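You operate a simulated robot arm through the tools that you are given. There is no shell and no other tool.

Carry out the task below with a simulated robot arm. There is one attempt and no reset: what you move stays moved.

Task
Put things in order on the belt top. At the end: the white foam block from the belt top is on the brown flat cardboard; the wide grey tube stands where the brown copper coil stood; the brown copper coil from the belt top stands where the green clip stood; the green clip from the belt top stands where the white foam block stood; whatever was shut is shut again. Leave all else as you found it, and nothing knocked over.
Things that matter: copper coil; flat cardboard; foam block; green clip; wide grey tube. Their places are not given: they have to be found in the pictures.

Only the result counts: the job must be done as asked and must still hold three seconds after the hand-in. Knocking over, shifting, dropping, spilling or breaking anything else fails it.

Robot
A 6-joint arm with a two-finger parallel gripper, fixed in place. Base frame: the origin is at the foot of the arm, x ahead of it, y to its left, z up; the work surface is at about z = 0. Readings come in cm, rad, newtons and seconds.
With the tool pointing down near the work surface it reaches from about 18 to 46 cm from the base axis. Its first joint turns from -1.222 to 1.222 rad. Payload 1.9 kg.
The tool frame sits at the grasp point between the pads (the TCP): z along the fingers, y along the line on which they close. The tips reach 2.3 cm beyond it. Largest opening 9.4 cm; finger width 3.8, thickness 1; the body of the gripper, 5.4 by 9.6 cm, starts 3.9 cm behind the TCP.
Orientation is that of the tool frame in the base frame, as [roll, pitch, yaw] about the fixed x, y, z axes, in that order (R = Rz(yaw) Ry(pitch) Rx(roll)). With the fingers straight down and closing along the base's y, the tool's x points along the base's -x, its y along +y and its z along -z.

Tools
- The arm moves only by the tool jog_arm. Its argument "moves" is one flat list of numbers, 7 for each row, row after row: the shift along the base's x, y, z in cm, then the turn, a rotation vector about the base's x, y, z in rad, then the opening, from 0 (shut) to 1 (fully open). In form: [x, y, z, ax, ay, az, claw, x, y, z, ax, ay, az, claw, ...]. A call has 1 to 20 rows; each row is the pose to reach, as a shift and turn from the pose commanded when the call began. Each row takes 0.2 s and may step no farther than 5 cm and 0.15 rad from the row before; otherwise, or with a gripper value out of range, the whole call is refused. A pose out of reach is approached as far as the arm can. The call stops where the force on the tool passes 40 N (or 10 N more than at its start, if that is more) or the arm is blocked; 0.2 s more then pass. Each finger travels about 10.8 cm/s and halts on what it meets, pressing with about 42 N; the grip force reading is that of the motor and also rises with nothing between the fingers. The clock runs only during rows and for 0.2 s after the last one: add rows that repeat a pose to give the fingers time. The reply holds the time, the measured pose of the TCP, the force on the tool along the base axes, the opening and the grip force, in the units named above and with some noise, with the torque about the TCP (base axes, N m) and any sound that the robot's microphone picked up, and new pictures: "show" is both (left out), scene, wrist or none.
- Cameras (640 x 400 px; columns grow to the right, rows downward): "scene" is fixed at [6.93, 33.01, 41.91]; the picture's right is [-0.58, -0.81, 0.00], its down [-0.49, 0.35, -0.79] and it looks along [0.65, -0.46, -0.61] (base axes); focal length 247 px, centre (320, 200). "wrist" rides on the gripper at [8.6, 1.6, -7.5] in the tool frame; the picture's right is [-0.18, 0.98, 0.00], its down [-0.58, -0.11, -0.81] and it looks along [-0.79, -0.15, 0.59] (tool axes); focal length 243 px, centre (320, 200).
- probe_pixels(camera, pixels): for up to 12 pixels [column, row] of the newest picture of that camera ("zoom" is the newest enlarged one), the place [x, y, z] in the base frame of the surface seen there, good to about 0.2 cm. It takes no simulated time.
- enlarge(camera, box): a new picture of the part [left, top, right, bottom] of that camera's present view, enlarged. It takes no simulated time.
- sign_off(): hands the job in; it is judged then, once.

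Leave the gripper open and the arm clear of the work at the hand-in unless told otherwise.

The tools are called after "Request:" by a JSON object that holds its "api" and its "payload". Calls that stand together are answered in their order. jog_arm: Moves the arm, as the interface text tells. Its arguments: {"type":"object","properties":{"moves":{"type":"array"},"show":{"type":"string","enum":["both","scene","wrist","none"]}},"required":["moves"]} The other tools are called the same way: probe_pixels (camera, pixels) gives the place of the surface under pixels of a picture; enlarge (camera, box) takes an enlarged picture of a part of a camera's view; sign_off () hands the job in.

At the start:

```text
clock: 0.0
tool_pos: [32.12, -12.06, 25.81]
ee_rot: [3.141, 0.0, -3.142]
wrist_force: [0.2, -0.3, 0.1]
moment: [-0.05, 0.0, 0.0]
opening: 9.39
finger_force: 0.0
```

scene: 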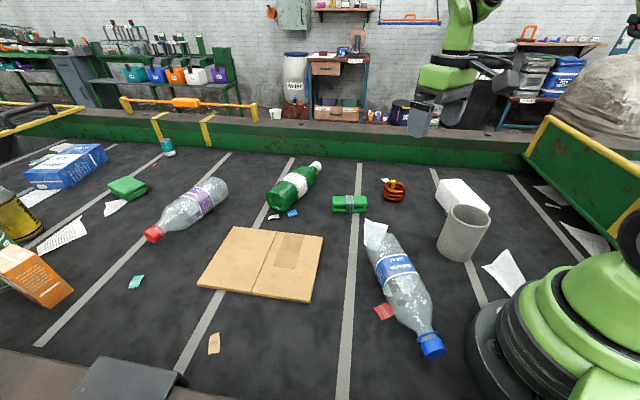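
wrist: 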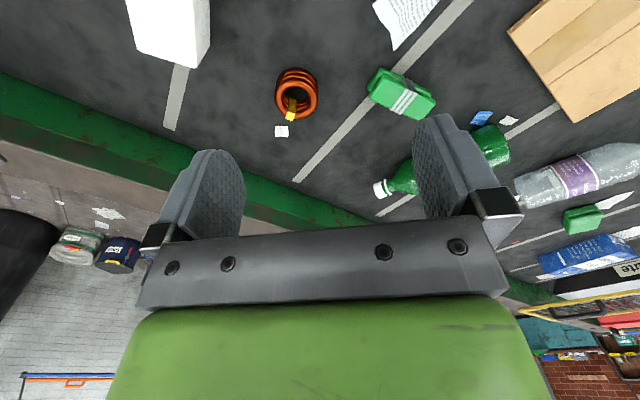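

I see the white foam block near scene (462,195), the grey tube at (463,233), the copper coil at (394,190), a green clip-like thing at (349,203), and the cardboard at (263,262). There is another green object at (127,188). I will enlarge these areas first to identify them.

Request:
{"api": "enlarge", "payload": {"camera": "scene", "box": [320, 150, 520, 275]}}

Request:
{"api": "enlarge", "payload": {"camera": "wrist", "box": [120, 0, 520, 250]}}

Request:
{"api": "probe_pixels", "payload": {"camera": "scene", "pixels": [[349, 205], [394, 183], [394, 198], [462, 195], [463, 240], [465, 212], [263, 262], [232, 228], [322, 236], [309, 300], [199, 285], [127, 185]]}}

```text
3.20 times, centred on (420, 212) of scene
```

zoom: 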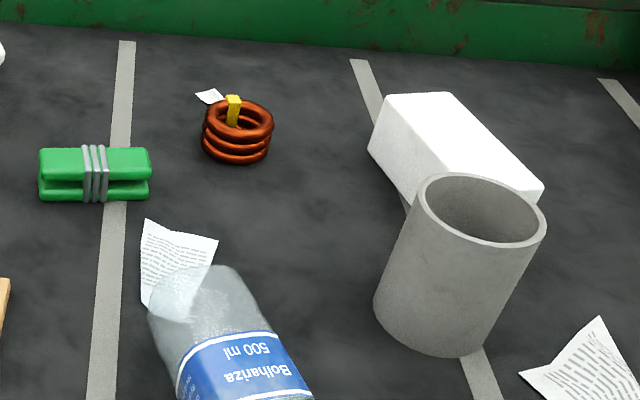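

```text
1.60 times, centred on (320, 125) of wrist
```

zoom: 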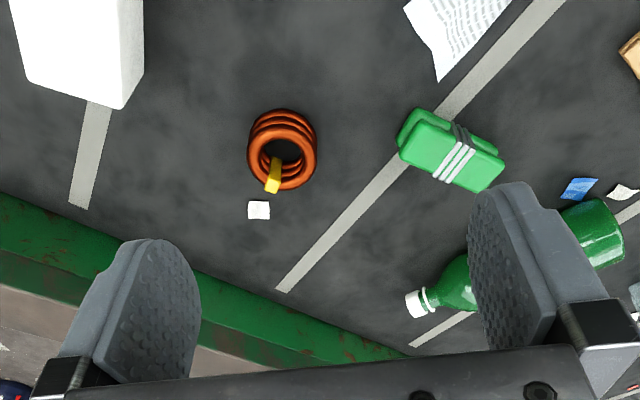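

```text
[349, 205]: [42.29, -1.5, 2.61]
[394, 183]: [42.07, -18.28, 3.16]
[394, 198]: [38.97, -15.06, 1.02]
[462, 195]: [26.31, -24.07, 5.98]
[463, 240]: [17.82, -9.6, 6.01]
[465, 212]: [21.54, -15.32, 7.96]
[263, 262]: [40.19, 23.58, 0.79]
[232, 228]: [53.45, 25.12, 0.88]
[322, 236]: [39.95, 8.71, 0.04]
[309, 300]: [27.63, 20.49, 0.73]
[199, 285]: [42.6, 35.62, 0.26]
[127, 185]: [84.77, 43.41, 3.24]
```

Next I enlarge the scene around the tube and foam block so that I can probe their outlines precisely.

Request:
{"api": "enlarge", "payload": {"camera": "scene", "box": [424, 170, 504, 270]}}

```text
4.00 times, centred on (464, 220) of scene
```

zoom: 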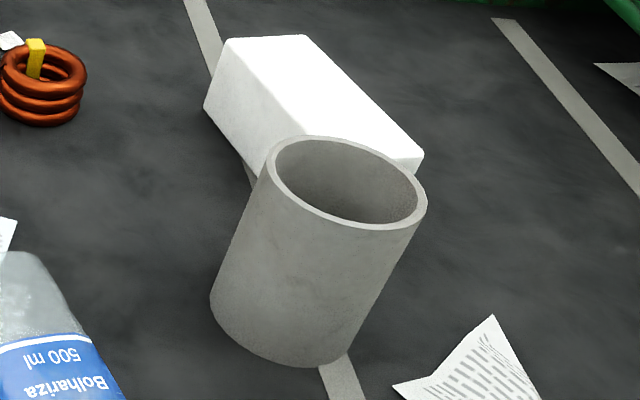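

I probe the tube rim (left 270,178; right 423,203; top 315,139; front 375,227), the tube foot, and the foam block's corners.

Request:
{"api": "probe_pixels", "payload": {"camera": "zoom", "pixels": [[271, 178], [422, 203], [318, 139], [375, 226], [320, 218], [290, 360], [213, 305], [232, 44], [302, 40], [417, 155], [207, 106], [275, 130]]}}

Request:
{"api": "enlarge", "payload": {"camera": "scene", "box": [325, 165, 421, 225]}}

```text
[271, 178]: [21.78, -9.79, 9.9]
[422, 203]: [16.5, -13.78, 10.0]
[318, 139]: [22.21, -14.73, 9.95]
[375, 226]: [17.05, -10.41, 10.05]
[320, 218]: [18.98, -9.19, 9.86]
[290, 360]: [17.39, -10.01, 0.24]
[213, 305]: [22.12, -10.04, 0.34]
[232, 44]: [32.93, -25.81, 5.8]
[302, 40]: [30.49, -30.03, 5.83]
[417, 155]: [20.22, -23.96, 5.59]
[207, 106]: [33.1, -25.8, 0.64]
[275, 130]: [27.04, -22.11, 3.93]
```

```text
6.67 times, centred on (373, 195) of scene
```

zoom: 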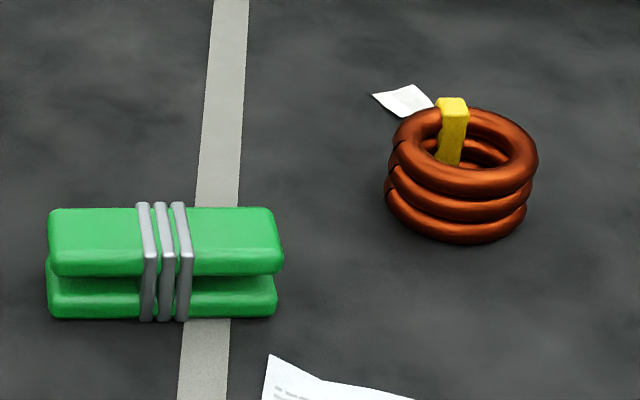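

Now I probe the clip outline (corners at about (50,212), (270,212), (280,268), (52,270), foot (50,312), (274,312)) and the coil rings in this enlarged picture.

Request:
{"api": "probe_pixels", "payload": {"camera": "zoom", "pixels": [[56, 215], [266, 213], [276, 264], [56, 268], [54, 310], [272, 310], [165, 240], [400, 135], [532, 155], [465, 187], [490, 114], [455, 104]]}}

Request:
{"api": "probe_pixels", "payload": {"camera": "scene", "pixels": [[235, 228], [320, 237], [311, 300], [202, 285], [300, 234], [270, 264], [286, 254], [262, 250], [376, 226], [430, 345], [272, 192], [318, 167]]}}

```text
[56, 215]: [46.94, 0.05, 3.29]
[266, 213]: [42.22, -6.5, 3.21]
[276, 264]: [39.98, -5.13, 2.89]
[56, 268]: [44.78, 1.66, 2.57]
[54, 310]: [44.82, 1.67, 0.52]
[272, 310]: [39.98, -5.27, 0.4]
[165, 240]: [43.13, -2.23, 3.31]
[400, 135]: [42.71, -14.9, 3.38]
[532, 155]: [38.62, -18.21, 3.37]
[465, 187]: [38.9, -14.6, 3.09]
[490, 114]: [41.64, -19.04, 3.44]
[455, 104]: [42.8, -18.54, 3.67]
```

```text
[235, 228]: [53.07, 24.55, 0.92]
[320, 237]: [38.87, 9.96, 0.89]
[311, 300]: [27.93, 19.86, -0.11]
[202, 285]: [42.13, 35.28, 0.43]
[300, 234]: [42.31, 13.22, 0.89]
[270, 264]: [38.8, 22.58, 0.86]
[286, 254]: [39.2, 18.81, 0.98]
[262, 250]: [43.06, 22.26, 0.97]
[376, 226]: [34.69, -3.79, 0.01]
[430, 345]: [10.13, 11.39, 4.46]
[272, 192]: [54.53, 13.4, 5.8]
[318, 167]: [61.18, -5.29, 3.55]
```

The readings give:
- Foam block: centre about (26.6,-24.9), long axis at -30°, top at z≈6.
- Tube: centre about (19.6,-12.5), height 10, diameter 7.
- Clip: centre about (43.5,-2.5).
- Coil: centre about (40.6,-16.7).

The order is foam, clip, coil, tube. First I move above the foam block, turning the gripper by -0.524 rad so it closes across the narrow side.

Request:
{"api": "jog_arm", "payload": {"moves": [-1.1, -2.57, -2, 0, 0, -0.105, 1, -2.2, -5.14, -4, 0, 0, -0.21, 1, -3.3, -7.7, -6, 0, 0, -0.315, 1, -4.4, -10.3, -8, 0, 0, -0.42, 1, -5.5, -12.84, -10, 0, 0, -0.524, 1, -5.5, -12.84, -10, 0, 0, -0.524, 1], "show": "both"}}

```text
clock: 1.4
tool_pos: [26.41, -24.8, 15.81]
ee_rot: [3.141, 0.001, 2.616]
wrist_force: [-0.6, -0.7, 0.0]
moment: [-0.01, -0.01, 0.03]
opening: 9.41
finger_force: 0.1
```

scene: 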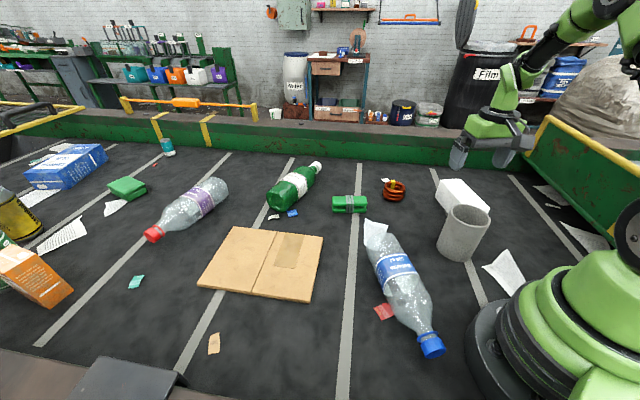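
wrist: 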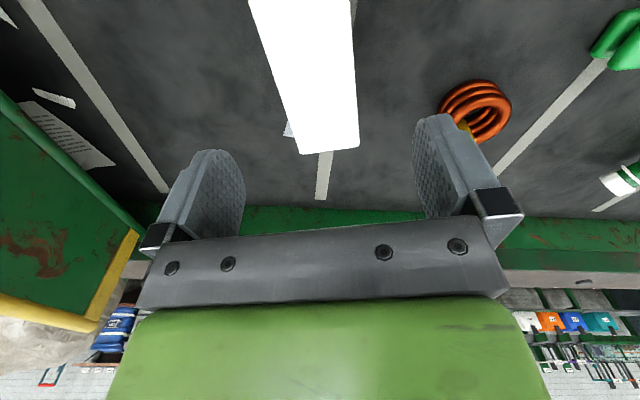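

The foam's far end shows in the wrist view at about (300,152)-(358,147). I probe its top edges to refine the pose, and the paper scrap near the foam at (290,130).

Request:
{"api": "probe_pixels", "payload": {"camera": "wrist", "pixels": [[256, 10], [344, 8], [350, 60], [275, 60], [298, 122], [353, 120], [300, 150], [357, 145], [325, 100], [287, 130], [325, 135], [300, 30]]}}

Request:
{"api": "enlarge", "payload": {"camera": "wrist", "box": [240, 0, 400, 160]}}

```text
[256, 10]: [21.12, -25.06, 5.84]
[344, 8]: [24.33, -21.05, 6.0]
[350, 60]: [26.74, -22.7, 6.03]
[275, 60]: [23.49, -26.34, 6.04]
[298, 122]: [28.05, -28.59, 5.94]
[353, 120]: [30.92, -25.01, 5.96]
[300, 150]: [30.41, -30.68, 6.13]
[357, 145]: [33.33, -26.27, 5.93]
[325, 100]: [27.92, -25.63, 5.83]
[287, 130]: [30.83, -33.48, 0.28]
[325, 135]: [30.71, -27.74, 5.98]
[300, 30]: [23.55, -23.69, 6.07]
```

```text
2.50 times, centred on (320, 80) of wrist
```

zoom: 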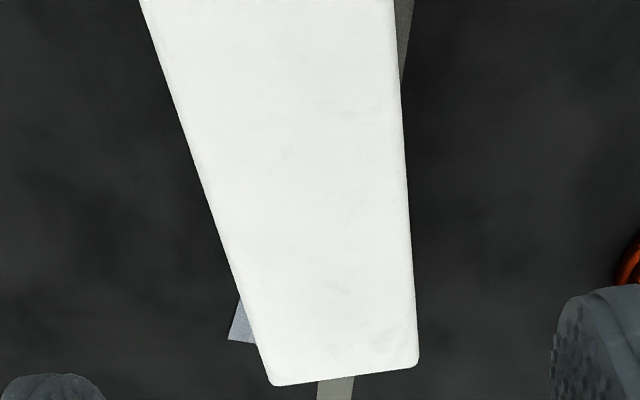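

The foam centre comes out at about (26.6,-25.25), width about 4.95, long axis -30.5°. I shift slightly, descend to TCP z≈3.5, and close gently on it.

Request:
{"api": "jog_arm", "payload": {"moves": [0, -0.35, -4, 0, 0, 0, 1, 0, -0.35, -8, 0, 0, 0, 1, 0, -0.35, -10.5, 0, 0, 0, 1, 0, -0.35, -12.3, 0, 0, 0, 1, 0, -0.35, -12.3, 0, 0, 0, 1], "show": "both"}}

```text
clock: 2.6
tool_pos: [26.77, -25.14, 3.7]
ee_rot: [3.14, 0.003, 2.617]
wrist_force: [-0.2, -0.3, 0.1]
moment: [-0.02, 0.03, 0.0]
opening: 9.38
finger_force: 0.0
```

scene: 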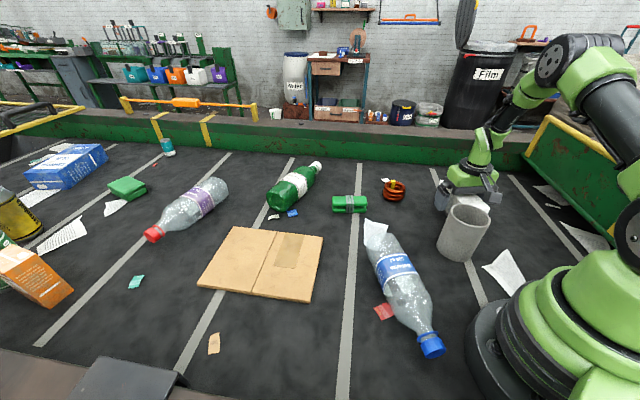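
wrist: 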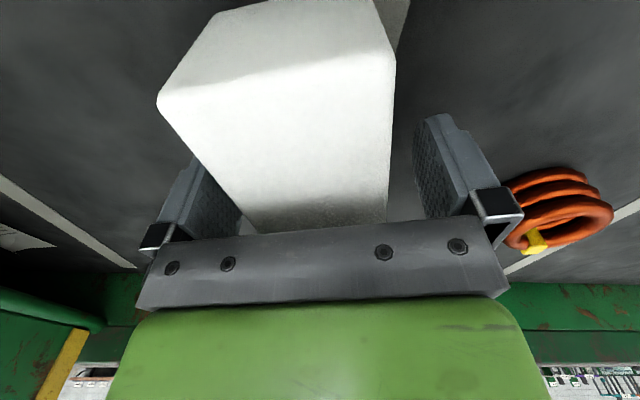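

The block sits between the fingers. I close the gripper and hold for a few rows.

Request:
{"api": "jog_arm", "payload": {"moves": [0, 0, 0, 0, 0, 0, 0.7, 0, 0, 0, 0, 0, 0, 0.4, 0, 0, 0, 0, 0, 0, 0.4, 0, 0, 0, 0, 0, 0, 0.4], "show": "wrist"}}

```text
clock: 3.6
tool_pos: [26.71, -25.15, 3.73]
ee_rot: [3.139, 0.002, 2.619]
wrist_force: [0.1, 0.3, -0.7]
moment: [0.02, -0.02, 0.01]
opening: 5.65
finger_force: 42.2
```

wrist: 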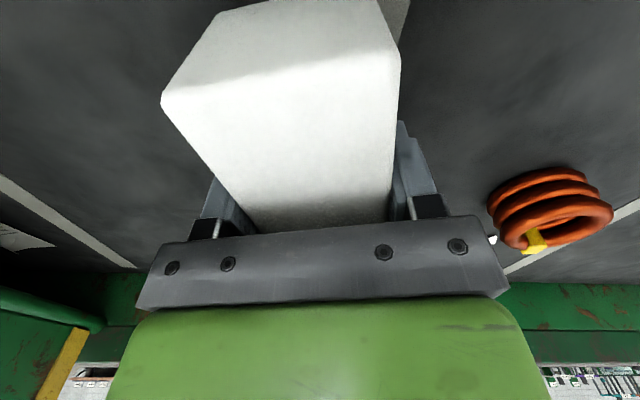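

The grip holds at 5.65 cm with 42 N. I lift straight up by 14 cm and check that the block comes along.

Request:
{"api": "jog_arm", "payload": {"moves": [0, 0, 1.5, 0, 0, 0, 0.4, 0, 0, 4.5, 0, 0, 0, 0.4, 0, 0, 8, 0, 0, 0, 0.4, 0, 0, 11.5, 0, 0, 0, 0.4, 0, 0, 14, 0, 0, 0, 0.4], "show": "both"}}

```text
clock: 4.8
tool_pos: [26.67, -25.47, 17.6]
ee_rot: [3.139, 0.002, 2.617]
wrist_force: [0.2, 0.2, 0.1]
moment: [-0.01, 0.01, -0.04]
opening: 5.65
finger_force: 41.8
```

scene: 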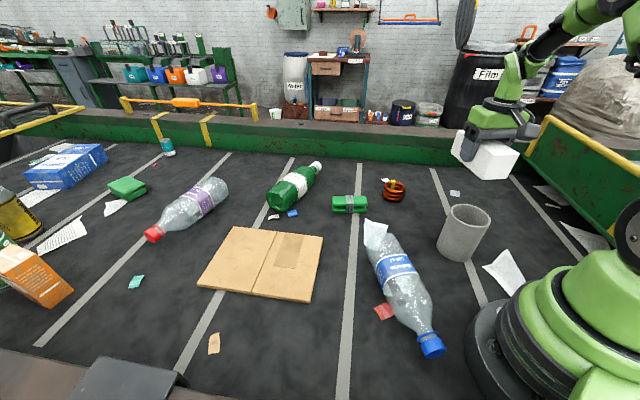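
wrist: 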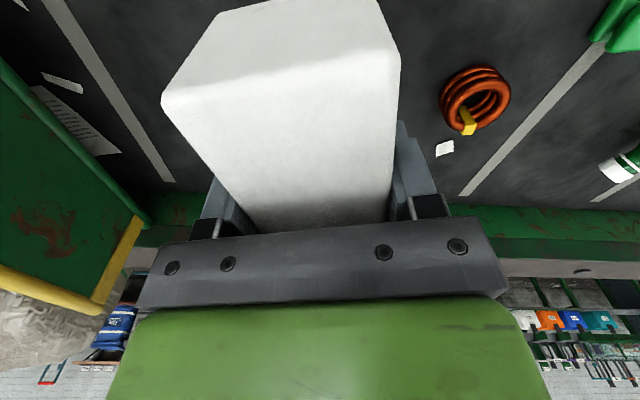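

The block is held and clear of the tube. I carry it across to above the cardboard at about (38.7,20.3), turning +1.344 rad so that the block lines up with the cardboard.

Request:
{"api": "jog_arm", "payload": {"moves": [0.6, 2.0, 0, 0, 0, 0.06, 0.4, 1.6, 5.8, 0, 0, 0, 0.172, 0.4, 2.6, 9.6, 0, 0, 0, 0.284, 0.4, 3.6, 13.4, 0, 0, 0, 0.396, 0.4, 4.6, 17.2, 0, 0, 0, 0.508, 0.4, 5.6, 21.0, 0, 0, 0, 0.62, 0.4, 6.6, 24.8, 0, 0, 0, 0.732, 0.4, 7.6, 28.6, 0, 0, 0, 0.844, 0.4, 8.6, 32.4, 0, 0, 0, 0.956, 0.4, 9.6, 36.2, 0, 0, 0, 1.068, 0.4, 10.6, 40.0, 0, 0, 0, 1.18, 0.4, 11.4, 43.4, 0, 0, 0, 1.28, 0.4, 12.08, 45.55, 0, 0, 0, 1.344, 0.4, 12.08, 45.55, 0, 0, 0, 1.344, 0.4], "show": "both"}}

```text
clock: 7.8
tool_pos: [38.69, 20.24, 17.44]
ee_rot: [3.14, 0.003, -2.319]
wrist_force: [-0.5, -1.2, 0.0]
moment: [0.0, 0.0, 0.02]
opening: 5.67
finger_force: 42.5
```

scene: 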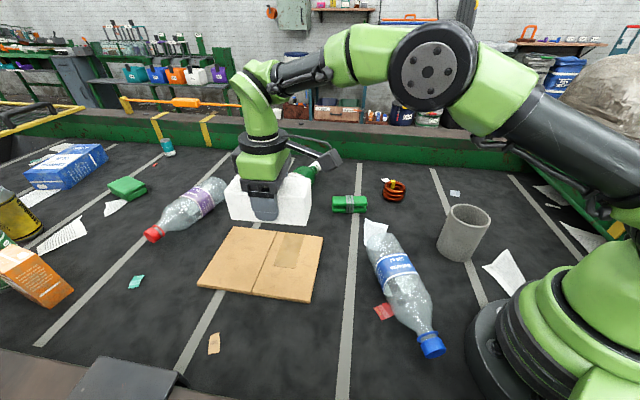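
wrist: 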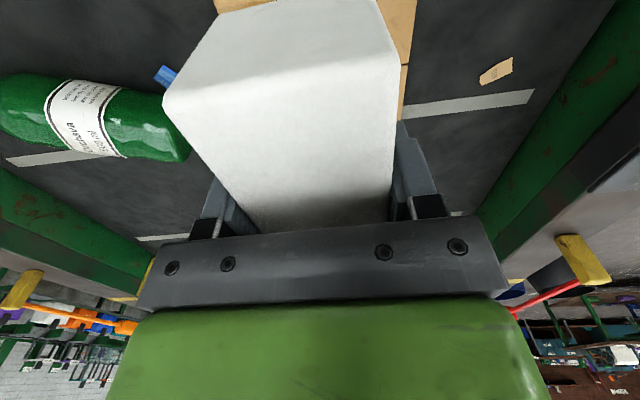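

The block is above the cardboard. I lower it in shrinking steps to just about contact (block bottom at z≈0.9).

Request:
{"api": "jog_arm", "payload": {"moves": [0, 0, -4, 0, 0, 0, 0.4, 0, 0, -8, 0, 0, 0, 0.4, 0, 0, -11, 0, 0, 0, 0.4, 0, 0, -12.3, 0, 0, 0, 0.4, 0, 0, -12.7, 0, 0, 0, 0.4, 0, 0, -12.9, 0, 0, 0, 0.4, 0, 0, -12.9, 0, 0, 0, 0.4], "show": "both"}}

```text
clock: 9.4
tool_pos: [38.8, 20.3, 4.66]
ee_rot: [3.14, 0.003, -2.323]
wrist_force: [-0.7, -0.2, 5.1]
moment: [-0.04, -0.05, -0.01]
opening: 5.66
finger_force: 41.4
```

scene: 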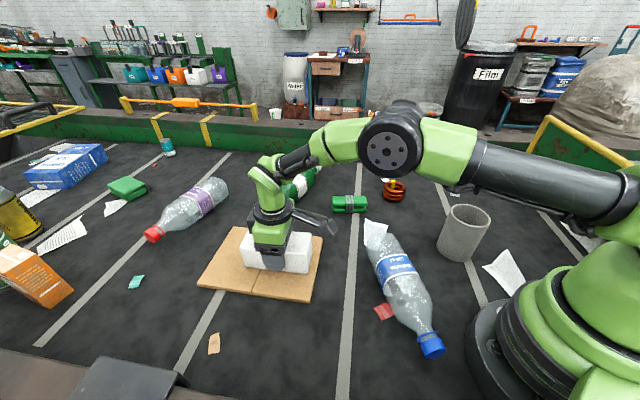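
wrist: 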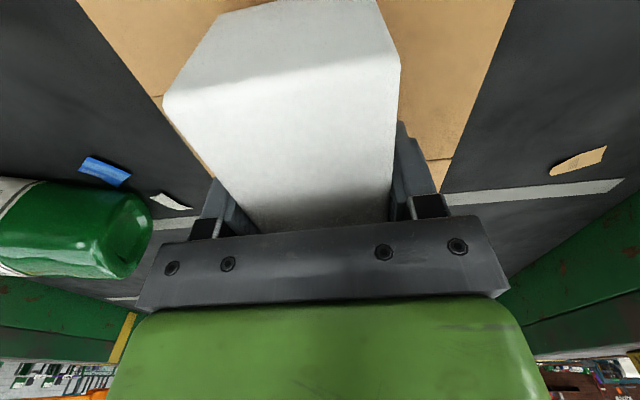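

A 5.1 N upward force shows that the block is resting on the cardboard. I open the fingers partway, then rise straight up.

Request:
{"api": "jog_arm", "payload": {"moves": [0, 0, 0, 0, 0, 0, 0.7, 0, 0, 0, 0, 0, 0, 0.85, 0, 0, 0, 0, 0, 0, 0.85, 0, 0, 2, 0, 0, 0, 0.85, 0, 0, 6, 0, 0, 0, 0.85, 0, 0, 10, 0, 0, 0, 1, 0, 0, 13, 0, 0, 0, 1], "show": "both"}}

```text
clock: 11.0
tool_pos: [38.63, 20.02, 17.82]
ee_rot: [3.138, 0.002, -2.321]
wrist_force: [-0.7, -0.1, 0.5]
moment: [0.0, 0.01, 0.0]
opening: 9.39
finger_force: 0.0
```

scene: 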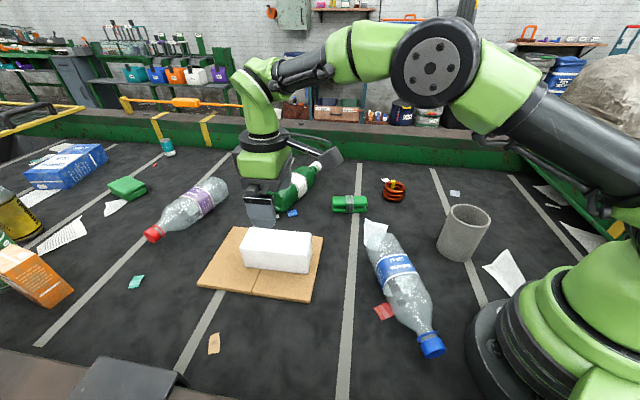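
wrist: 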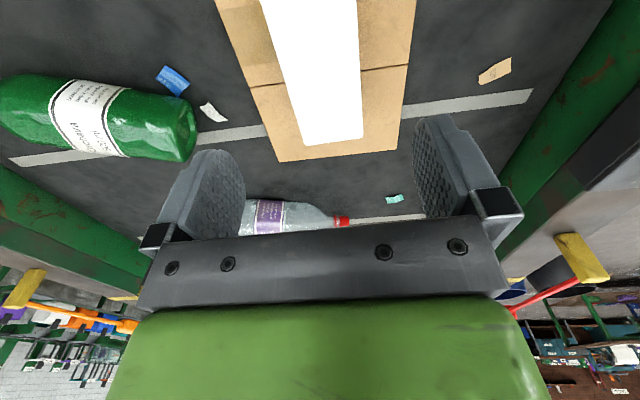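

The foam lies squarely on the cardboard. Next is the clip, centre about (43.5,-2.5). I move above it at about z 15 and turn to close across its narrow side (+0.125 rad).

Request:
{"api": "jog_arm", "payload": {"moves": [0.6, -3, 0, 0, 0, 0.02, 1, 1.4, -7, -0.3, 0, 0, 0.04, 1, 2.2, -11, -0.8, 0, 0, 0.06, 1, 3.0, -15, -1.3, 0, 0, 0.08, 1, 3.9, -19, -1.8, 0, 0, 0.1, 1, 4.8, -22.8, -2.6, 0, 0, 0.125, 1, 4.8, -22.8, -2.6, 0, 0, 0.125, 1], "show": "both"}}

```text
clock: 12.6
tool_pos: [43.66, -2.83, 15.16]
ee_rot: [-3.141, 0.001, -2.196]
wrist_force: [-0.4, -0.2, -0.3]
moment: [0.02, 0.0, -0.02]
opening: 9.41
finger_force: 0.0
```

scene: 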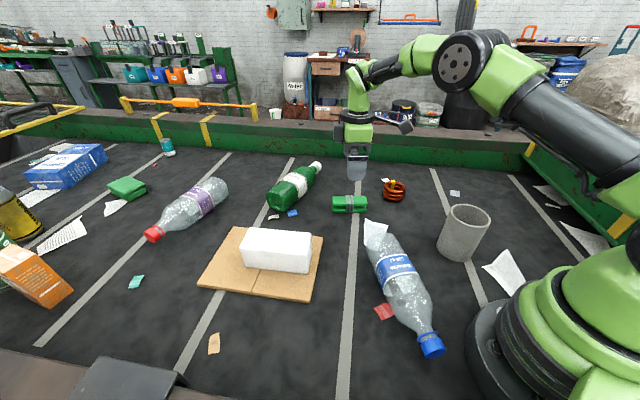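
wrist: 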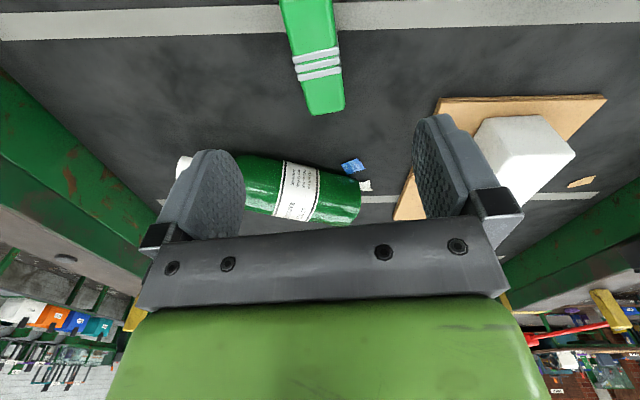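

I enlarge the wrist view around the clip (255–370, 0–120) and probe its top edges.

Request:
{"api": "enlarge", "payload": {"camera": "wrist", "box": [240, 0, 400, 130]}}

Request:
{"api": "probe_pixels", "payload": {"camera": "wrist", "pixels": [[283, 4], [330, 4], [288, 30], [336, 40], [292, 55], [340, 60], [305, 105], [342, 103], [324, 110], [322, 75], [310, 30], [309, 112]]}}

```text
3.08 times, centred on (320, 65) of wrist
```

zoom: 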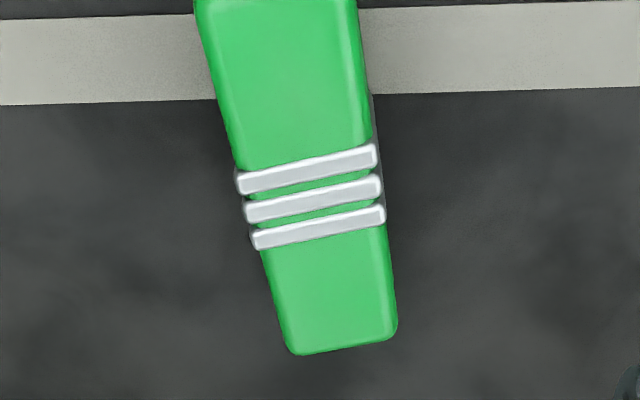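

```text
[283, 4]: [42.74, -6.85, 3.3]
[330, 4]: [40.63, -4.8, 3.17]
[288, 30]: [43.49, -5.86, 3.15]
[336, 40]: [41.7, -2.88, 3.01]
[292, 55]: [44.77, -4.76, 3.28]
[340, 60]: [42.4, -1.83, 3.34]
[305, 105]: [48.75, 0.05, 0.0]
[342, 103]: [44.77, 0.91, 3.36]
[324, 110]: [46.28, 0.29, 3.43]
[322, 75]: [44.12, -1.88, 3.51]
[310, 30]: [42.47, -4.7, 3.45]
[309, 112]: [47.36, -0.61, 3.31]
```

The refined clip pose is centre about (43.75,-2.8), long axis 54°, width about 3.2, top z≈3.4. I descend with a narrowed opening (0.7) to TCP z≈2.8.

Request:
{"api": "jog_arm", "payload": {"moves": [0.22, -0.28, -4, 0, 0, 0, 0.7, 0.22, -0.28, -8, 0, 0, 0, 0.7, 0.22, -0.28, -10.5, 0, 0, 0, 0.7, 0.22, -0.28, -12.2, 0, 0, 0, 0.7, 0.22, -0.28, -12.2, 0, 0, 0, 0.7], "show": "both"}}

```text
clock: 13.8
tool_pos: [43.87, -2.7, 2.68]
ee_rot: [3.14, 0.002, -2.197]
wrist_force: [-0.5, 0.6, 0.0]
moment: [0.0, -0.02, 0.01]
opening: 6.59
finger_force: 0.0
```

scene: 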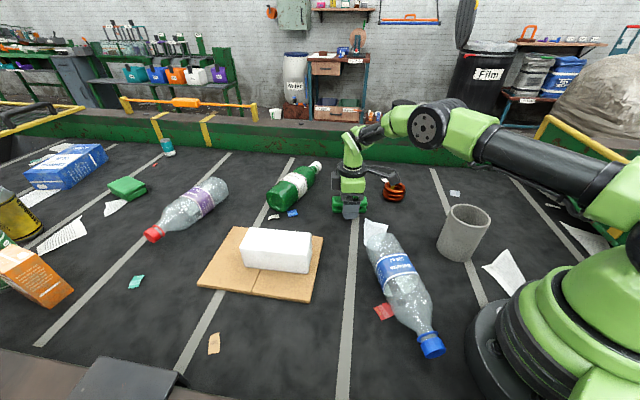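
wrist: 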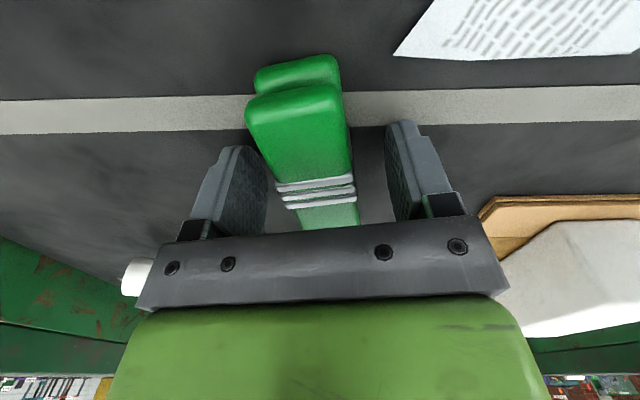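

The clip is between the fingers. I close on it and hold.

Request:
{"api": "jog_arm", "payload": {"moves": [0, 0, 0, 0, 0, 0, 0.5, 0, 0, 0, 0, 0, 0, 0.25, 0, 0, 0, 0, 0, 0, 0.2, 0, 0, 0, 0, 0, 0, 0.2], "show": "wrist"}}

```text
clock: 14.8
tool_pos: [43.71, -2.65, 2.74]
ee_rot: [3.14, 0.001, -2.198]
wrist_force: [-0.4, -0.2, 0.3]
moment: [0.04, 0.03, -0.04]
opening: 3.34
finger_force: 42.1
```

wrist: 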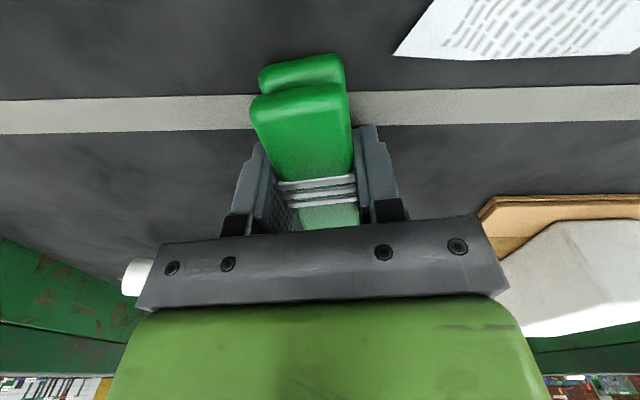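

The clip is held at 3.34 cm with 42 N. I lift it 13 cm straight up.

Request:
{"api": "jog_arm", "payload": {"moves": [0, 0, 1.5, 0, 0, 0, 0.2, 0, 0, 4.5, 0, 0, 0, 0.2, 0, 0, 8, 0, 0, 0, 0.2, 0, 0, 11, 0, 0, 0, 0.2, 0, 0, 13, 0, 0, 0, 0.2], "show": "both"}}

```text
clock: 16.0
tool_pos: [43.63, -3.12, 15.67]
ee_rot: [3.137, 0.003, -2.195]
wrist_force: [-0.2, -0.7, -0.6]
moment: [-0.01, -0.01, -0.03]
opening: 3.3
finger_force: 42.2
```

scene: 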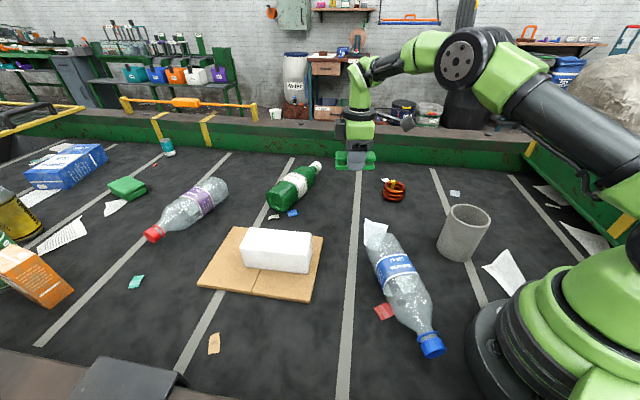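
wrist: 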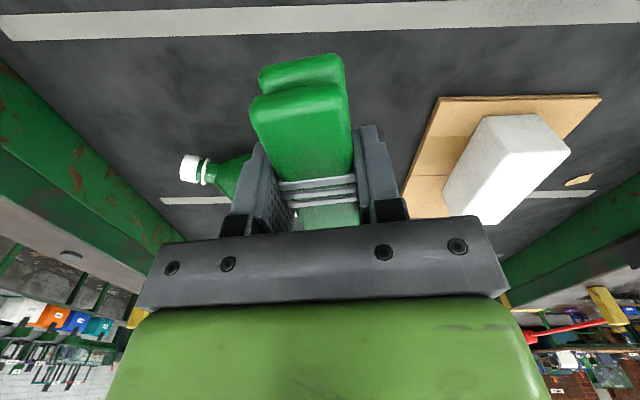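

The clip is lifted cleanly. I carry it to above the foam's old place at (26.6,-25.2), turning -1.469 rad so it lies along the foam's old axis.

Request:
{"api": "jog_arm", "payload": {"moves": [-0.7, -0.93, 0, 0, 0, -0.06, 0.2, -2.1, -2.8, 0, 0, 0, -0.18, 0.2, -3.5, -4.7, 0, 0, 0, -0.3, 0.2, -5.0, -6.5, 0, 0, 0, -0.425, 0.2, -6.4, -8.4, 0, 0, 0, -0.55, 0.2, -7.8, -10.3, 0, 0, 0, -0.675, 0.2, -9.3, -12.1, 0, 0, 0, -0.8, 0.2, -10.7, -14.0, 0, 0, 0, -0.925, 0.2, -12.1, -15.9, 0, 0, 0, -1.05, 0.2, -13.5, -17.8, 0, 0, 0, -1.175, 0.2, -15.0, -19.6, 0, 0, 0, -1.3, 0.2, -16.2, -21.2, 0, 0, 0, -1.4, 0.2, -17.1, -22.42, 0, 0, 0, -1.469, 0.2, -17.1, -22.42, 0, 0, 0, -1.469, 0.2], "show": "both"}}

```text
clock: 19.0
tool_pos: [26.75, -25.36, 15.68]
ee_rot: [3.139, 0.001, 2.616]
wrist_force: [0.0, 0.3, -0.6]
moment: [-0.03, 0.0, 0.0]
opening: 3.29
finger_force: 42.2
```

scene: 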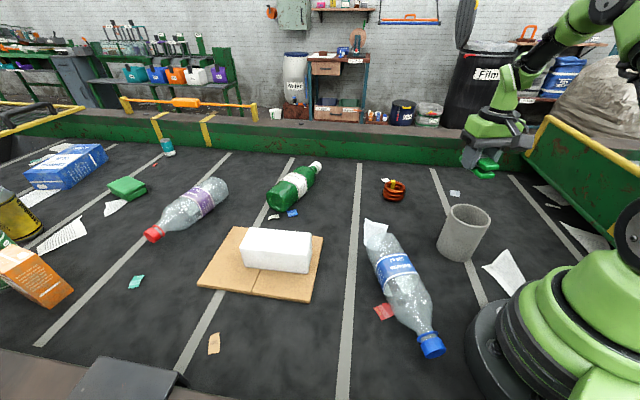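
wrist: 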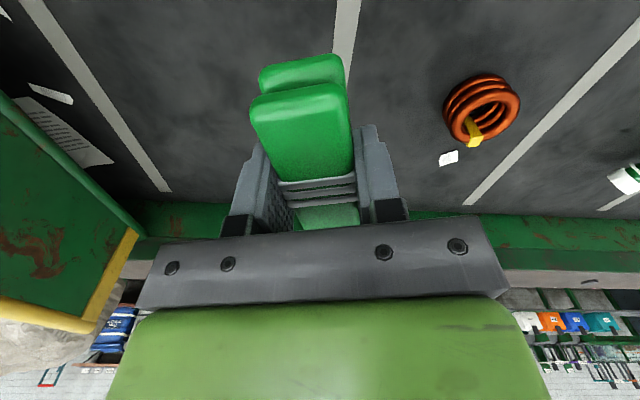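

I lower the clip to the belt: down 12.9 cm in shrinking steps, watching the force.

Request:
{"api": "jog_arm", "payload": {"moves": [0, 0, -4, 0, 0, 0, 0.2, 0, 0, -8, 0, 0, 0, 0.2, 0, 0, -11, 0, 0, 0, 0.2, 0, 0, -12.4, 0, 0, 0, 0.2, 0, 0, -12.8, 0, 0, 0, 0.2, 0, 0, -12.95, 0, 0, 0, 0.2, 0, 0, -12.95, 0, 0, 0, 0.2], "show": "both"}}

```text
clock: 20.6
tool_pos: [26.74, -25.15, 2.77]
ee_rot: [3.139, 0.001, 2.62]
wrist_force: [-0.7, 0.6, -0.1]
moment: [-0.02, 0.0, 0.04]
opening: 3.29
finger_force: 42.2
```

scene: 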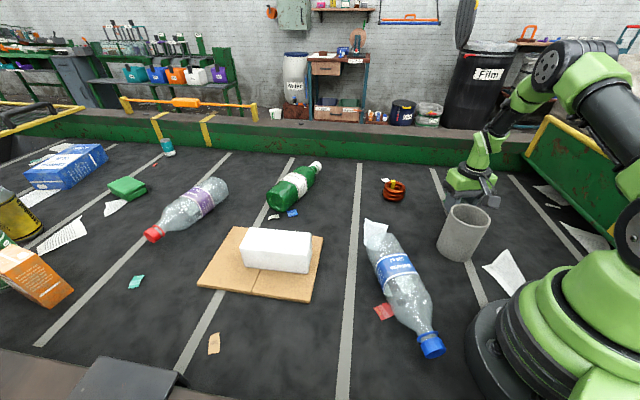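
wrist: 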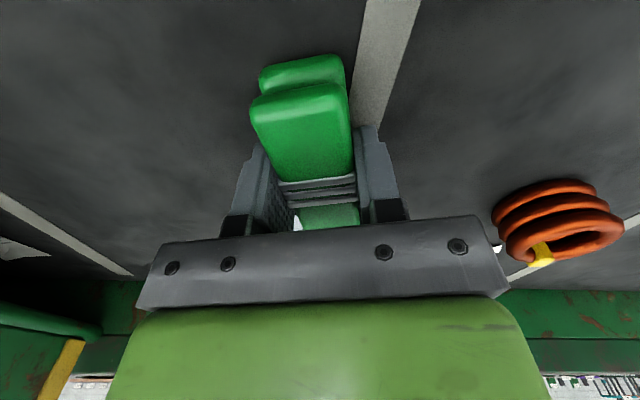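

There is no contact yet. I lower a further 0.1 to 0.2 cm slowly.

Request:
{"api": "jog_arm", "payload": {"moves": [0, 0, -0.07, 0, 0, 0, 0.2, 0, 0, -0.14, 0, 0, 0, 0.2, 0, 0, -0.14, 0, 0, 0, 0.2], "show": "none"}}

```text
clock: 21.4
tool_pos: [26.73, -25.25, 2.78]
ee_rot: [3.14, 0.003, 2.615]
wrist_force: [-6.1, 1.8, 27.0]
moment: [0.18, 0.5, -0.01]
opening: 3.3
finger_force: 42.1
```

The force is now 27 N, so the clip is on the belt. I back off by 0.08 cm, open the fingers to about 6.6 cm, and rise.

Request:
{"api": "jog_arm", "payload": {"moves": [0, 0, 0.08, 0, 0, 0, 0.2, 0, 0, 0.08, 0, 0, 0, 0.5, 0, 0, 0.08, 0, 0, 0, 0.7, 0, 0, 0.08, 0, 0, 0, 0.7, 0, 0, 2, 0, 0, 0, 0.7, 0, 0, 6, 0, 0, 0, 0.7, 0, 0, 10, 0, 0, 0, 0.8, 0, 0, 13, 0, 0, 0, 1], "show": "both"}}

```text
clock: 23.2
tool_pos: [26.79, -25.13, 15.86]
ee_rot: [3.14, 0.0, 2.617]
wrist_force: [0.3, -0.4, -0.1]
moment: [0.0, -0.02, -0.04]
opening: 9.39
finger_force: 0.1
```

scene: 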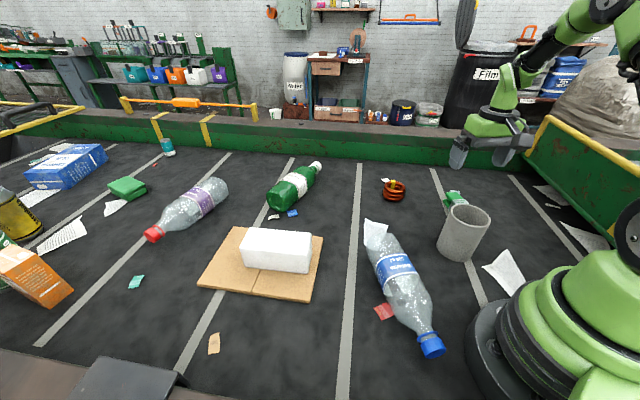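
wrist: 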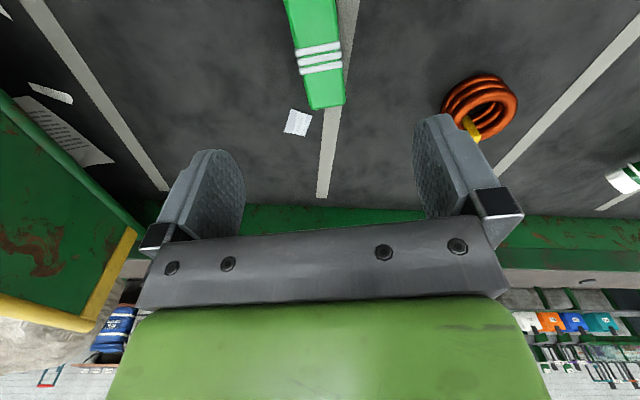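

The clip stands upright at the foam's old place. I probe it to confirm its position, then move above the coil at about (40.6,-16.7).

Request:
{"api": "probe_pixels", "payload": {"camera": "wrist", "pixels": [[288, 10], [335, 10], [309, 106], [343, 102], [319, 58], [480, 80], [452, 100], [512, 105], [470, 125], [297, 122]]}}

Request:
{"api": "jog_arm", "payload": {"moves": [2.8, 1.7, 0, 0, 0, 0, 1, 5.6, 3.4, 0, 0, 0, 0, 1, 8.4, 5.1, -0.2, 0, 0, 0, 1, 11.2, 6.8, -0.4, 0, 0, 0, 1, 14, 8.5, -0.7, 0, 0, 0, 1, 14, 8.5, -0.7, 0, 0, 0, 1], "show": "both"}}

```text
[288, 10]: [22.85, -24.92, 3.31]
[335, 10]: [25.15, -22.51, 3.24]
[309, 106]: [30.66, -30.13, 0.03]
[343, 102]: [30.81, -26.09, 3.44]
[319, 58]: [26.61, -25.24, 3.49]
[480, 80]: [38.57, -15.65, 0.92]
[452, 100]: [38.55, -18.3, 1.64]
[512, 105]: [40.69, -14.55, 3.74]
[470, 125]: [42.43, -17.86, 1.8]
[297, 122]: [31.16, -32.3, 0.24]
```

```text
clock: 24.6
tool_pos: [40.49, -16.64, 14.98]
ee_rot: [3.141, 0.002, 2.617]
wrist_force: [0.8, 0.0, -0.5]
moment: [-0.01, 0.0, 0.0]
opening: 9.39
finger_force: 0.0
```

scene: 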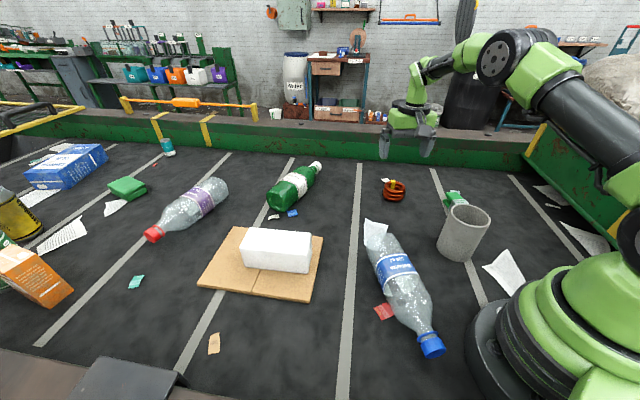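
wrist: 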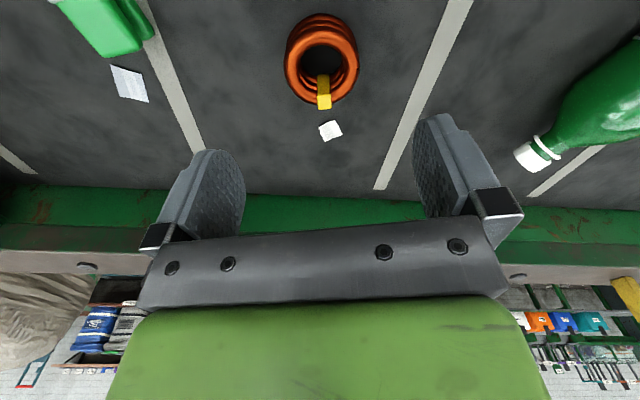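

Clip centre reads about (26.6,-25.2), as wanted. I enlarge the coil in the wrist view and probe it.

Request:
{"api": "enlarge", "payload": {"camera": "wrist", "box": [260, 0, 390, 150]}}

Request:
{"api": "probe_pixels", "payload": {"camera": "wrist", "pixels": [[288, 61], [357, 60], [322, 29], [303, 95], [345, 92], [294, 40], [350, 38], [324, 104], [324, 78], [330, 130], [322, 60], [333, 97]]}}

```text
2.67 times, centred on (325, 75) of wrist
```

zoom: 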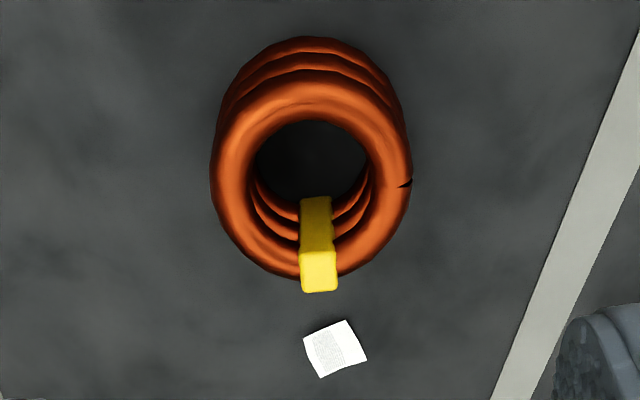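

```text
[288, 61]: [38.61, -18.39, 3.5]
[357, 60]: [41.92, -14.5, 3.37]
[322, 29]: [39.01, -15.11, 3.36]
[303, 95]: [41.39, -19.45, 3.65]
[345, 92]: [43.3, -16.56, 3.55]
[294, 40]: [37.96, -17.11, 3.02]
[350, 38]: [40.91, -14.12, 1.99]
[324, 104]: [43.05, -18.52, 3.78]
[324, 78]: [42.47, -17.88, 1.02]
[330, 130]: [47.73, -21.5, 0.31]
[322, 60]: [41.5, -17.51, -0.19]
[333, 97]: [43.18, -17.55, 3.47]
```

The coil fits a circle with centre about (40.6,-16.82) and outer radius 2.7. The yellow tag points along the tool's -x, so the fingers close clear of it. I descend to TCP z≈2.75.

Request:
{"api": "jog_arm", "payload": {"moves": [0, -0.12, -4, 0, 0, 0, 0.9, 0, -0.12, -8, 0, 0, 0, 0.9, 0, -0.12, -10.5, 0, 0, 0, 0.9, 0, -0.12, -12.25, 0, 0, 0, 0.9, 0, -0.12, -12.25, 0, 0, 0, 0.9], "show": "both"}}

```text
clock: 25.8
tool_pos: [40.6, -16.69, 2.75]
ee_rot: [3.14, 0.001, 2.618]
wrist_force: [-0.5, 0.1, 0.5]
moment: [-0.03, -0.01, -0.02]
opening: 8.48
finger_force: 0.1
```

scene: 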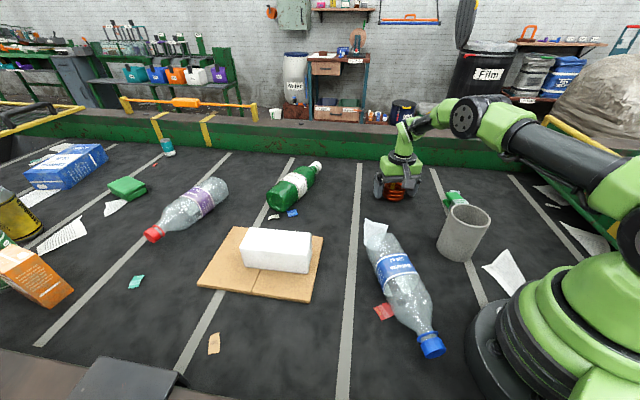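
wrist: 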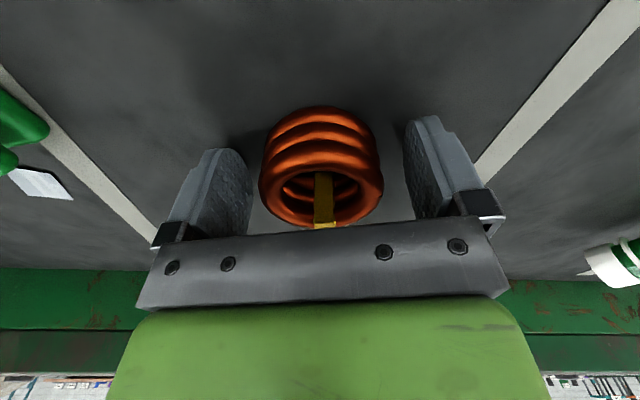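

The coil is centred between the fingers. I close on it.

Request:
{"api": "jog_arm", "payload": {"moves": [0, 0, 0, 0, 0, 0, 0.7, 0, 0, 0, 0, 0, 0, 0.5, 0, 0, 0, 0, 0, 0, 0.4, 0, 0, 0, 0, 0, 0, 0.4], "show": "wrist"}}

```text
clock: 26.8
tool_pos: [40.6, -16.7, 2.74]
ee_rot: [3.139, 0.001, 2.618]
wrist_force: [0.5, -0.7, -0.1]
moment: [0.01, 0.01, -0.01]
opening: 5.87
finger_force: 42.1
```

wrist: 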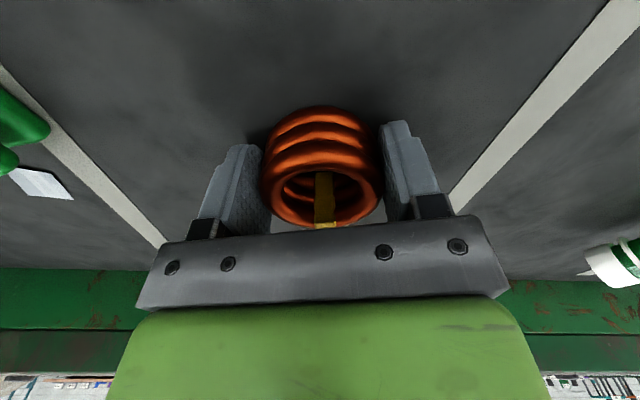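

The coil is gripped at 5.87 cm with 42 N. I lift it straight up 13 cm.

Request:
{"api": "jog_arm", "payload": {"moves": [0, 0, 1.5, 0, 0, 0, 0.4, 0, 0, 4.5, 0, 0, 0, 0.4, 0, 0, 8, 0, 0, 0, 0.4, 0, 0, 11, 0, 0, 0, 0.4, 0, 0, 13, 0, 0, 0, 0.4], "show": "both"}}

```text
clock: 28.0
tool_pos: [40.61, -16.74, 15.73]
ee_rot: [3.139, 0.003, 2.618]
wrist_force: [-0.4, 0.7, -2.1]
moment: [0.03, 0.05, 0.06]
opening: 5.87
finger_force: 42.2
```

scene: 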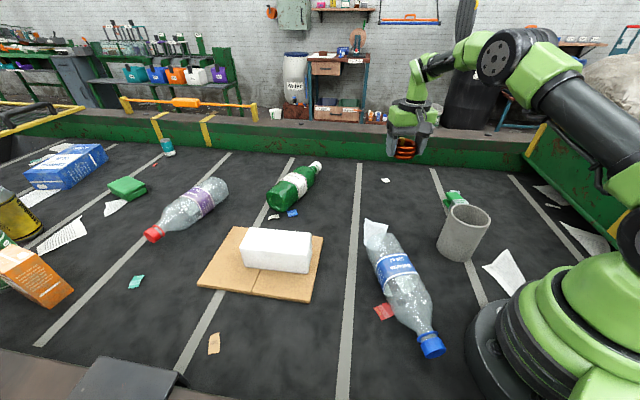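
wrist: 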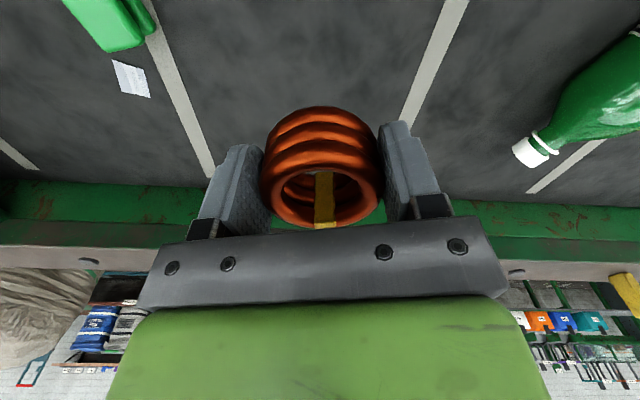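

The coil is up. I carry it to above the clip's old place at (43.75,-2.8).

Request:
{"api": "jog_arm", "payload": {"moves": [0.3, 1.5, 0, 0, 0, 0, 0.4, 1.0, 4.5, 0, 0, 0, 0, 0.4, 1.7, 7.8, 0, 0, 0, 0, 0.4, 2.4, 11, 0, 0, 0, 0, 0.4, 2.9, 13, 0, 0, 0, 0, 0.4, 3.13, 14.02, 0, 0, 0, 0, 0.4, 3.13, 14.02, 0, 0, 0, 0, 0.4], "show": "scene"}}

```text
clock: 29.6
tool_pos: [43.93, -2.89, 15.65]
ee_rot: [3.14, 0.001, 2.617]
wrist_force: [0.6, -0.7, -1.6]
moment: [0.02, 0.01, -0.02]
opening: 5.87
finger_force: 42.4
```

scene: 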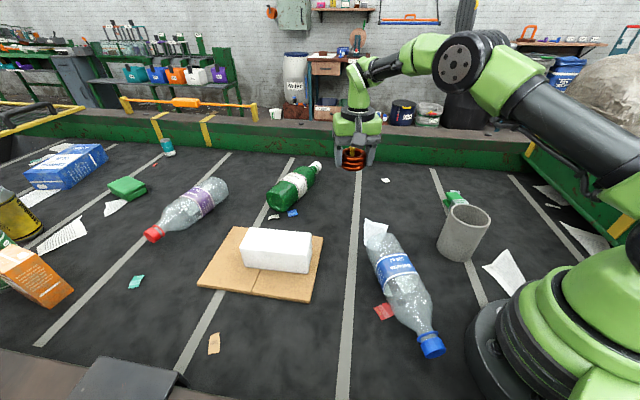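

I lower the coil to just above the belt, stopping at about contact height (down 12.95).

Request:
{"api": "jog_arm", "payload": {"moves": [0, 0, -4, 0, 0, 0, 0.4, 0, 0, -8, 0, 0, 0, 0.4, 0, 0, -11, 0, 0, 0, 0.4, 0, 0, -12.4, 0, 0, 0, 0.4, 0, 0, -12.8, 0, 0, 0, 0.4, 0, 0, -12.95, 0, 0, 0, 0.4, 0, 0, -12.95, 0, 0, 0, 0.4], "show": "both"}}

```text
clock: 31.2
tool_pos: [43.73, -2.87, 2.88]
ee_rot: [3.139, 0.003, 2.618]
wrist_force: [-0.2, -1.1, 0.5]
moment: [-0.1, 0.07, -0.02]
opening: 5.88
finger_force: 41.9
```

scene: 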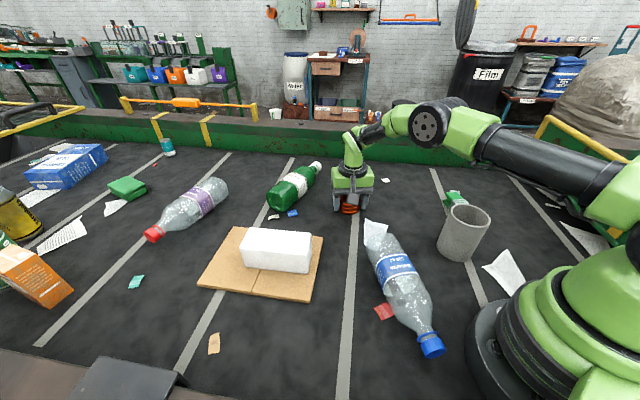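
wrist: 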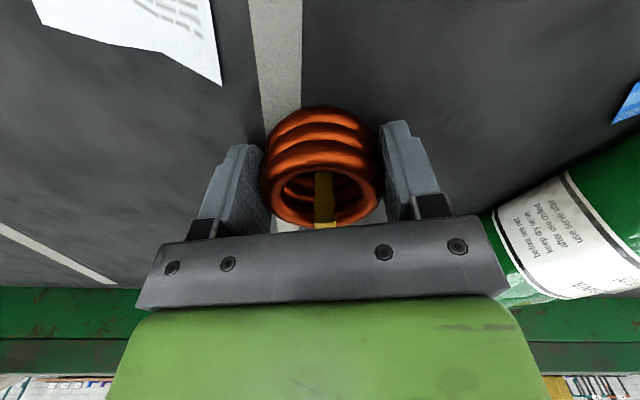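

The z force went from about -1.9 N to +0.5 N, so the coil is just touching. I lower 0.06 cm more, open the fingers, and rise.

Request:
{"api": "jog_arm", "payload": {"moves": [0, 0, -0.06, 0, 0, 0, 0.4, 0, 0, -0.06, 0, 0, 0, 0.6, 0, 0, -0.06, 0, 0, 0, 0.85, 0, 0, -0.06, 0, 0, 0, 0.85, 0, 0, 2, 0, 0, 0, 0.85, 0, 0, 6, 0, 0, 0, 0.85, 0, 0, 10, 0, 0, 0, 1, 0, 0, 13, 0, 0, 0, 1], "show": "both"}}

```text
clock: 33.0
tool_pos: [44.08, -2.84, 16.07]
ee_rot: [3.139, 0.001, 2.618]
wrist_force: [0.3, 0.3, -1.1]
moment: [-0.01, -0.03, 0.02]
opening: 9.39
finger_force: 0.2
```

scene: 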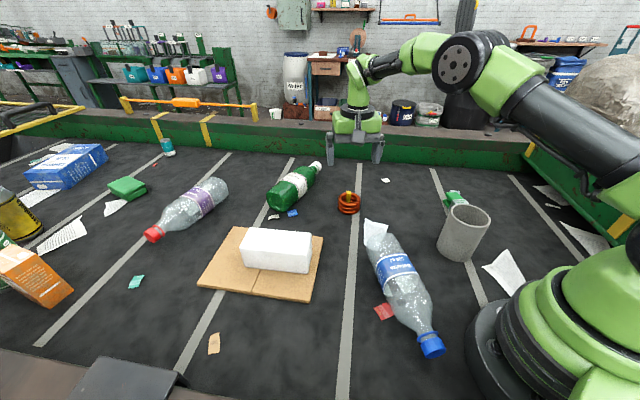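
wrist: 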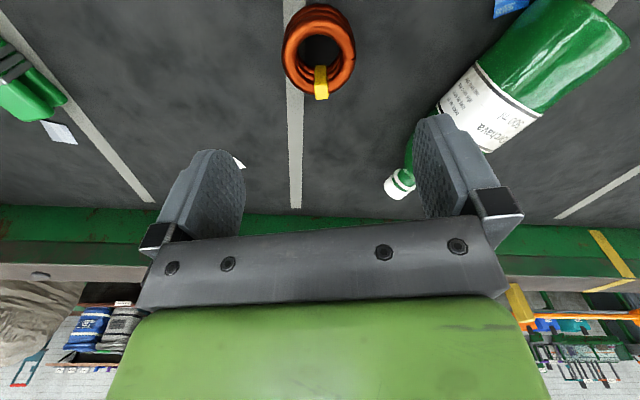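

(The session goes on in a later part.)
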